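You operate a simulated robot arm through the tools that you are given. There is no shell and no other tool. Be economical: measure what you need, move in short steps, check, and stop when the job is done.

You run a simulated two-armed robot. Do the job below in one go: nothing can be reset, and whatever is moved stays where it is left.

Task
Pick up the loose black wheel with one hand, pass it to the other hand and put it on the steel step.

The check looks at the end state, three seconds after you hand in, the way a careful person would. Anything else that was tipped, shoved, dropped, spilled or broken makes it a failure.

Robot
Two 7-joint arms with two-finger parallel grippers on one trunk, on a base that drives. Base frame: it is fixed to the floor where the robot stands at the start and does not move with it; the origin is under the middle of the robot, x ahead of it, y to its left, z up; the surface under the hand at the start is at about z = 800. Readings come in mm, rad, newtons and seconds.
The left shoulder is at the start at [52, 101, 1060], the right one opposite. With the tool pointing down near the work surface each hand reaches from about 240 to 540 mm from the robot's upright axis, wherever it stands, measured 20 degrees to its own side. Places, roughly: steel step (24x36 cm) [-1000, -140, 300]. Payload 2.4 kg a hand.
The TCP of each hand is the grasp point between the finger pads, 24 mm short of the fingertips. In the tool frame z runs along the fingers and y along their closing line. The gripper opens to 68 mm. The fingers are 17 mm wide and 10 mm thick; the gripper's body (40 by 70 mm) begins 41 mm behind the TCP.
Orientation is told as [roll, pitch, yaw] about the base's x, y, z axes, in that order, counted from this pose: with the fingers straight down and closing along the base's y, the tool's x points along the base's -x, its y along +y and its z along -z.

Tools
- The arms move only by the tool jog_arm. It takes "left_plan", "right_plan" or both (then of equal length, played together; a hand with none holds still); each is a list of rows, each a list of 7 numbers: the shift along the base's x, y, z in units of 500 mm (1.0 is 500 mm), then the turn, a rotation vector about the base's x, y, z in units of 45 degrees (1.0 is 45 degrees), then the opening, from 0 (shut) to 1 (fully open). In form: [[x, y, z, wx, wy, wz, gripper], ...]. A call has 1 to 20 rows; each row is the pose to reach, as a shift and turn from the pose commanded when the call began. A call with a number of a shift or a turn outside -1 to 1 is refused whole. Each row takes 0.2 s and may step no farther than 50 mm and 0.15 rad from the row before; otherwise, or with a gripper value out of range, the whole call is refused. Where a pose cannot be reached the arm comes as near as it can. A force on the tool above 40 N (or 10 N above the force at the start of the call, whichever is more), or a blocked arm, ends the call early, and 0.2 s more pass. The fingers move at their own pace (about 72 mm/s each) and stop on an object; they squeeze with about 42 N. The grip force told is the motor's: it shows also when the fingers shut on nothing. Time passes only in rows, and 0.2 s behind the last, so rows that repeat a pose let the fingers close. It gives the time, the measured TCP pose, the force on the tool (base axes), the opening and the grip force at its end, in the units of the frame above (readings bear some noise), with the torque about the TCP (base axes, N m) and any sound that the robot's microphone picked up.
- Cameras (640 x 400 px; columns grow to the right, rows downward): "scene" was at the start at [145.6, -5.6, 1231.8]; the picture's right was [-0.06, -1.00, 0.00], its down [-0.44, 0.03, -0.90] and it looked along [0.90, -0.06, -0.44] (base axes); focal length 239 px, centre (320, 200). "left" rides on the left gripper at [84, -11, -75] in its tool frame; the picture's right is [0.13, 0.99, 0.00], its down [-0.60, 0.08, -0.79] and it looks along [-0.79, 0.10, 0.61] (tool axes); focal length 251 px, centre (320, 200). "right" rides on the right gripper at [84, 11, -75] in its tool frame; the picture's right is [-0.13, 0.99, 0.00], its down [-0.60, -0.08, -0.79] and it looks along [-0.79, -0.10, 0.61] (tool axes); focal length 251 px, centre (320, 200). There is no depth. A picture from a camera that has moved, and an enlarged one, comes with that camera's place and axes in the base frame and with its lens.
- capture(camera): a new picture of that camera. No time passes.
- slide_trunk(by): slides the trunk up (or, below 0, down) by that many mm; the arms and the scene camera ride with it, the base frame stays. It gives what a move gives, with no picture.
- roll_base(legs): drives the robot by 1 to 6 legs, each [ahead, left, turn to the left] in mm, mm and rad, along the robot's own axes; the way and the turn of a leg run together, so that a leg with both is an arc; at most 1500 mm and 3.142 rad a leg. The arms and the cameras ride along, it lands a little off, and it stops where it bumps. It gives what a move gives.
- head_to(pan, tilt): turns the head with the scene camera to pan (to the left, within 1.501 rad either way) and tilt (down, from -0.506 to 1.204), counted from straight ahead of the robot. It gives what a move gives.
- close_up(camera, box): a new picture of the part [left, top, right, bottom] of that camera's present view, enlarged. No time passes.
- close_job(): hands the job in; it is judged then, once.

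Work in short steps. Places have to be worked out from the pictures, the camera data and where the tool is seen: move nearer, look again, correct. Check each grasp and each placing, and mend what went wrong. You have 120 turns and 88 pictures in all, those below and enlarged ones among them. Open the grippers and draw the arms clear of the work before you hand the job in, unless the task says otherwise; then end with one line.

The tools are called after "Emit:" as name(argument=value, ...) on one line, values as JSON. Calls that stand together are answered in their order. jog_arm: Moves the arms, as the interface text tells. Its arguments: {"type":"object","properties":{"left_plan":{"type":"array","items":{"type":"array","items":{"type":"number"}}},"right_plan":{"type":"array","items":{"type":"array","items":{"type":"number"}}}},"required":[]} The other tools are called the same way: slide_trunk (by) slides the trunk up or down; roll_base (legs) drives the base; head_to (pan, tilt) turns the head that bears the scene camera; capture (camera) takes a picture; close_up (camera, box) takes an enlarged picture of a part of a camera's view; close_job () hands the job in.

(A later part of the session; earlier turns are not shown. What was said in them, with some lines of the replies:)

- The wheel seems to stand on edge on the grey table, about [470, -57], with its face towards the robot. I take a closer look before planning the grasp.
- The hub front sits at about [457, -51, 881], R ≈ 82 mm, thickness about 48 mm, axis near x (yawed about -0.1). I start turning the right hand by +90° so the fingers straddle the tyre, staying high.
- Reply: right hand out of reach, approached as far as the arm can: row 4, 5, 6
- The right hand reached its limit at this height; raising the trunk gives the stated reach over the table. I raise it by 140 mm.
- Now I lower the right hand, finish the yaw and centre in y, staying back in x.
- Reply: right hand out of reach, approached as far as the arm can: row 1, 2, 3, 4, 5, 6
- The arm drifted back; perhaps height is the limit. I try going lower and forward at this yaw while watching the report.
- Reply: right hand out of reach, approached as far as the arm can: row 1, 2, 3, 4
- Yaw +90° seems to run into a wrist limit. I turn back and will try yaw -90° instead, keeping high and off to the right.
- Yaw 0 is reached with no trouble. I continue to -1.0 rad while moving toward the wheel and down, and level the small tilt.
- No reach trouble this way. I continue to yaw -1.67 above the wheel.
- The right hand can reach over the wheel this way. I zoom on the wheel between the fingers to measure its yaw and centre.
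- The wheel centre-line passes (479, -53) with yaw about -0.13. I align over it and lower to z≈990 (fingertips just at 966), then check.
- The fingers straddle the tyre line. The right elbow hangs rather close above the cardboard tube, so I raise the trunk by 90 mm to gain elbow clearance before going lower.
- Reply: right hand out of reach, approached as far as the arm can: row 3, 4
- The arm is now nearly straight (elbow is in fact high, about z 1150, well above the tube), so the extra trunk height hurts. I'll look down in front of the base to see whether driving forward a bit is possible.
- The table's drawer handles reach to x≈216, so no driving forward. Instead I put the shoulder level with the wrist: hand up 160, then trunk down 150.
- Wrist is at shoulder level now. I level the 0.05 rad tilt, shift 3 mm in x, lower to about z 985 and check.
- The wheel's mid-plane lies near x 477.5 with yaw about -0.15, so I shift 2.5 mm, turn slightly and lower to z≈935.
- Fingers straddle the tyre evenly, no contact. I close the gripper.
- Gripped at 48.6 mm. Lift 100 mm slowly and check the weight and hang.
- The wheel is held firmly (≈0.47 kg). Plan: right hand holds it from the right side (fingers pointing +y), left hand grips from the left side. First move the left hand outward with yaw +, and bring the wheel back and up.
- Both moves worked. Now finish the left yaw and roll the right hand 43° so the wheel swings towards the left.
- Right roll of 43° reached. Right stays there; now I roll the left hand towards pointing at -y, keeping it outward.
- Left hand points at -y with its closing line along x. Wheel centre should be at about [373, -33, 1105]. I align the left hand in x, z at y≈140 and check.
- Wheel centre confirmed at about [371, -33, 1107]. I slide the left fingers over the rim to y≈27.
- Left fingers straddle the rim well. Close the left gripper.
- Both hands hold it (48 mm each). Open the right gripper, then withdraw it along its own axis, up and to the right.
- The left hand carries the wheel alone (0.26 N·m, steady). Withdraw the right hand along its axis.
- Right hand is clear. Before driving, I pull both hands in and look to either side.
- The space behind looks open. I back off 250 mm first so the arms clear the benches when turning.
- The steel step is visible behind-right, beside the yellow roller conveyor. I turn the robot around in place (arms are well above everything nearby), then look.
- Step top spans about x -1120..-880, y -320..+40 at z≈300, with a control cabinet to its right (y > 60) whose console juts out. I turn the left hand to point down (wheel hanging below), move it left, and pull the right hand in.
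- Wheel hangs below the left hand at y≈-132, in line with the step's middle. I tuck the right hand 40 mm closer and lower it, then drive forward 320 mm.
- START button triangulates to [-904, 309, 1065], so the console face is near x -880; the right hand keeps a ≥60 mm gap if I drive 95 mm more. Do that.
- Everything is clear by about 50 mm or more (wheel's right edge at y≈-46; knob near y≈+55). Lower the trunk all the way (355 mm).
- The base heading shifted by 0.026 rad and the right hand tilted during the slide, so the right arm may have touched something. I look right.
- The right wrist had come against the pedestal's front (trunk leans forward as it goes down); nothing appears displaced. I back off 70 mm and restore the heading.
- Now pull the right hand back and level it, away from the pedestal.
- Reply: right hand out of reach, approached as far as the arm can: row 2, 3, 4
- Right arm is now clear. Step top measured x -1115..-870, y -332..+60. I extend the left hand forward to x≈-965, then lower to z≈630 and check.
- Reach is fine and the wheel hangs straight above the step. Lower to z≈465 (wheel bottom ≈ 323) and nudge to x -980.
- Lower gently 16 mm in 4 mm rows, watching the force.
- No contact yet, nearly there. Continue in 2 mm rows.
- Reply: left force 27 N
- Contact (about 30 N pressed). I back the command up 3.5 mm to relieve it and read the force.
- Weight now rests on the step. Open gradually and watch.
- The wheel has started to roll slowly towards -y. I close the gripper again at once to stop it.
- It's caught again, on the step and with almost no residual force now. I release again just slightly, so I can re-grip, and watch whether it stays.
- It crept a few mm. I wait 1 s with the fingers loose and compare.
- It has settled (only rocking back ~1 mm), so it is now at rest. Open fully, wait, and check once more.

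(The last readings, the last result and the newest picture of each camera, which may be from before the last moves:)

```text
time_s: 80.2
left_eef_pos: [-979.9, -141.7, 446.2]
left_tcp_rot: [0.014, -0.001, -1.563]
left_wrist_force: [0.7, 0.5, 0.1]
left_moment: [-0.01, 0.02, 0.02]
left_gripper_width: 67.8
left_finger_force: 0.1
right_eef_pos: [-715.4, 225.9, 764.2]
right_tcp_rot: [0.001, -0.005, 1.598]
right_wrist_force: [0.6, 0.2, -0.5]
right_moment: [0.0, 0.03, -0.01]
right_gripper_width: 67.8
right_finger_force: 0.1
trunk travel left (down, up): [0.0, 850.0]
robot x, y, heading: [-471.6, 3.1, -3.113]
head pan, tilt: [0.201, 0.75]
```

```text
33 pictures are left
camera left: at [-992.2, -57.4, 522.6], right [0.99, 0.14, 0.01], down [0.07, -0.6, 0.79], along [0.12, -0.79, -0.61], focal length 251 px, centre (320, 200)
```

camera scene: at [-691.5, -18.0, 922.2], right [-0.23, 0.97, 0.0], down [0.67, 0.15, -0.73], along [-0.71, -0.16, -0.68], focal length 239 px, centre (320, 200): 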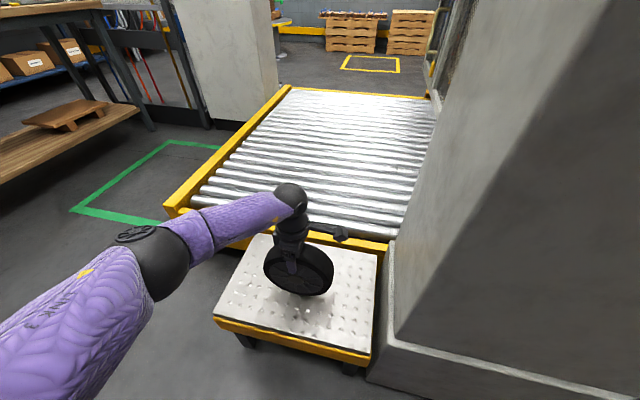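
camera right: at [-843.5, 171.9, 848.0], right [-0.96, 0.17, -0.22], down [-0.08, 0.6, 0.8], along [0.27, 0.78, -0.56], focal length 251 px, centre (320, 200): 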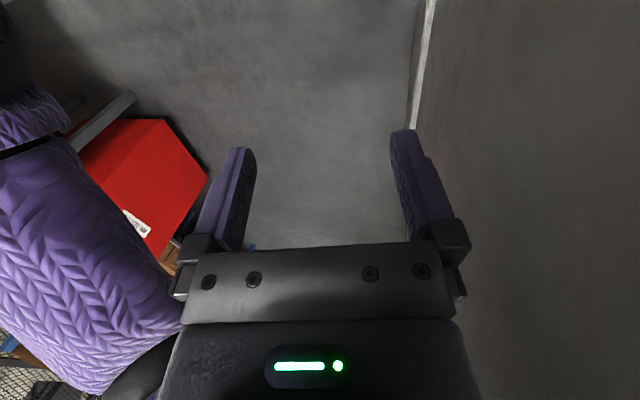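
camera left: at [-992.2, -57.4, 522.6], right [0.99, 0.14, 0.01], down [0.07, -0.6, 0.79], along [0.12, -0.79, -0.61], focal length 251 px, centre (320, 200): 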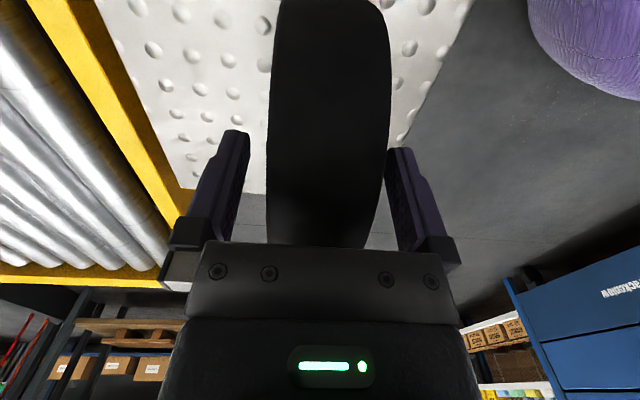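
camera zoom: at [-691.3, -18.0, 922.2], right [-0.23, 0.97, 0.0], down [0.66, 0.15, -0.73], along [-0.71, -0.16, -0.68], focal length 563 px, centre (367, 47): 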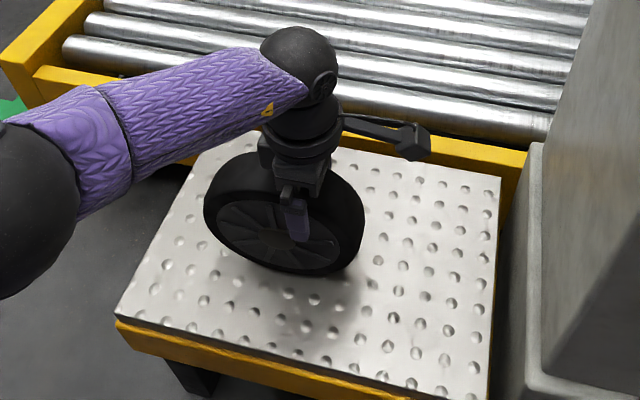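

The wheel stands still, free of both fingers. Withdraw the left hand straight up.

Emit:
jog_arm(left_plan=[[0, 0, 0.02, 0, 0, 0, 1], [0, 0, 0.05, 0, 0, 0, 1], [0, 0, 0.09, 0, 0, 0, 1], [0, 0, 0.14, 0, 0, 0, 1], [0, 0, 0.2, 0, 0, 0, 1], [0, 0, 0.28, 0, 0, 0, 1], [0, 0, 0.36, 0, 0, 0, 1], [0.03, 0, 0.44, 0, 0, 0, 1]])

Emit:
close_up(camera="scene", box=[210, 180, 390, 350])

```text
time_s: 82.0
left_eef_pos: [-964.0, -140.6, 668.2]
left_tcp_rot: [0.011, -0.001, -1.564]
left_wrist_force: [0.4, 0.0, -0.1]
left_moment: [-0.02, -0.05, -0.02]
left_gripper_width: 67.9
left_finger_force: 0.1
right_eef_pos: [-716.2, 227.6, 764.8]
right_tcp_rot: [0.0, -0.005, 1.598]
right_wrist_force: [0.1, 0.0, 0.3]
right_moment: [-0.05, 0.0, -0.03]
right_gripper_width: 68.1
right_finger_force: 0.2
trunk travel left (down, up): [0.0, 850.0]
robot x, y, heading: [-471.3, 2.4, -3.114]
head pan, tilt: [0.201, 0.75]
```

```text
2.35 times, centred on (300, 265) of scene
camera zoom: at [-691.4, -18.0, 922.2], right [-0.23, 0.97, 0.0], down [0.66, 0.15, -0.73], along [-0.71, -0.16, -0.68], focal length 563 px, centre (367, 47)
```

zoom: 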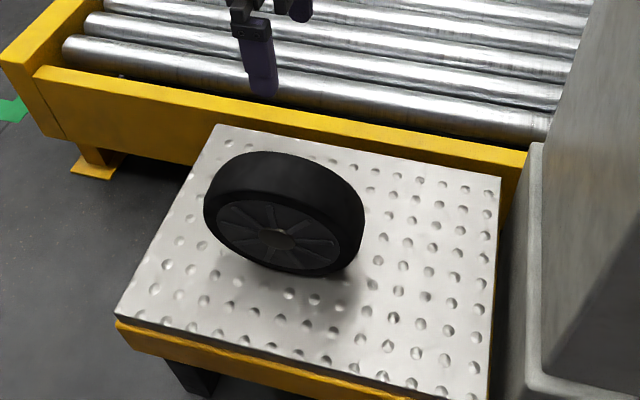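

The wheel stands still on the step. Draw the left arm back towards the robot and check again after that time.

Emit:
jog_arm(left_plan=[[0.04, 0, 0.06, 0, 0, 0, 1], [0.1, 0, 0.12, 0, 0, 0, 1], [0.17, 0, 0.18, 0, 0, 0, 1], [0.24, 0, 0.24, 0, 0, 0, 1], [0.3, 0, 0.3, 0, 0, 0, 1], [0.3, 0, 0.3, 0, 0, 0, 1], [0.3, 0, 0.3, 0, 0, 0, 1], [0.3, 0, 0.3, 0, 0, 0, 1], [0.3, 0, 0.3, 0, 0, 0, 1], [0.3, 0, 0.3, 0, 0, 0, 1]])

Emit:
close_up(camera="scene", box=[210, 180, 390, 350])

Emit:
head_to(pan=-0.7, tilt=0.1)

Emit:
capture(camera="scene")

```text
time_s: 84.2
left_eef_pos: [-814.6, -140.9, 814.7]
left_tcp_rot: [0.011, 0.001, -1.563]
left_wrist_force: [1.6, 0.7, 0.1]
left_moment: [0.0, 0.01, 0.02]
left_gripper_width: 67.9
left_finger_force: 0.0
right_eef_pos: [-715.1, 227.1, 765.0]
right_tcp_rot: [0.0, -0.005, 1.596]
right_wrist_force: [-0.3, 0.3, -0.1]
right_moment: [-0.02, 0.0, 0.01]
right_gripper_width: 68.2
right_finger_force: 0.0
trunk travel left (down, up): [0.0, 850.0]
robot x, y, heading: [-472.9, 3.5, -3.116]
head pan, tilt: [0.201, 0.75]
```

```text
2.35 times, centred on (300, 265) of scene
camera zoom: at [-691.3, -18.0, 922.2], right [-0.23, 0.97, 0.0], down [0.66, 0.15, -0.73], along [-0.71, -0.16, -0.68], focal length 563 px, centre (367, 47)
```

zoom: 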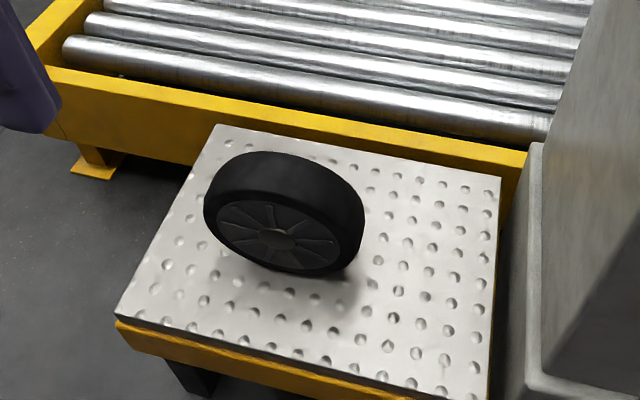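

```text
time_s: 85.4
left_eef_pos: [-813.7, -139.7, 815.8]
left_tcp_rot: [0.012, 0.001, -1.563]
left_wrist_force: [0.5, -0.1, 0.4]
left_moment: [-0.01, -0.02, -0.04]
left_gripper_width: 67.9
left_finger_force: 0.0
right_eef_pos: [-714.3, 226.8, 765.3]
right_tcp_rot: [0.001, -0.005, 1.597]
right_wrist_force: [-0.6, 0.3, 0.1]
right_moment: [0.01, -0.01, -0.04]
right_gripper_width: 67.9
right_finger_force: 0.0
trunk travel left (down, up): [0.0, 850.0]
robot x, y, heading: [-470.6, 2.1, -3.114]
head pan, tilt: [-0.7, 0.099]
```

```text
30 pictures are left
camera scene: at [-682.6, 58.0, 981.2], right [0.62, 0.78, 0.0], down [0.08, -0.06, -0.99], along [-0.78, 0.62, -0.1], focal length 239 px, centre (320, 200)
```

scene: 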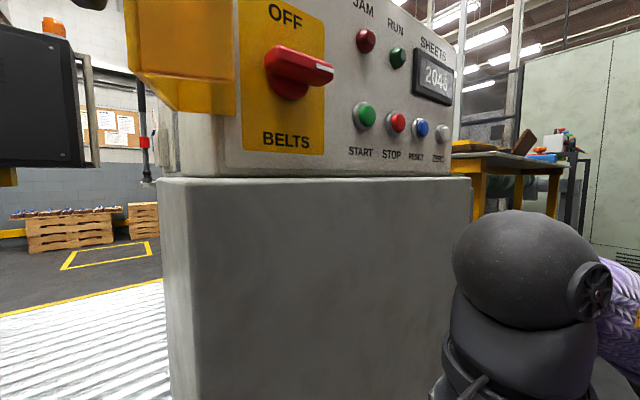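

The wheel did not move between the last two pictures, the console looks unchanged, and both grippers are open and clear, so I hand in.

Emit:
close_job()

```text
The job is handed in.
```

The wheel was picked up with the right hand, passed to the left, and now stands upright and still on the steel step. It rolled about 3 cm when first released and then settled. While I lowered the trunk, the right wrist pressed against the control pedestal next to the step. I backed off, and nothing there looked moved or switched.
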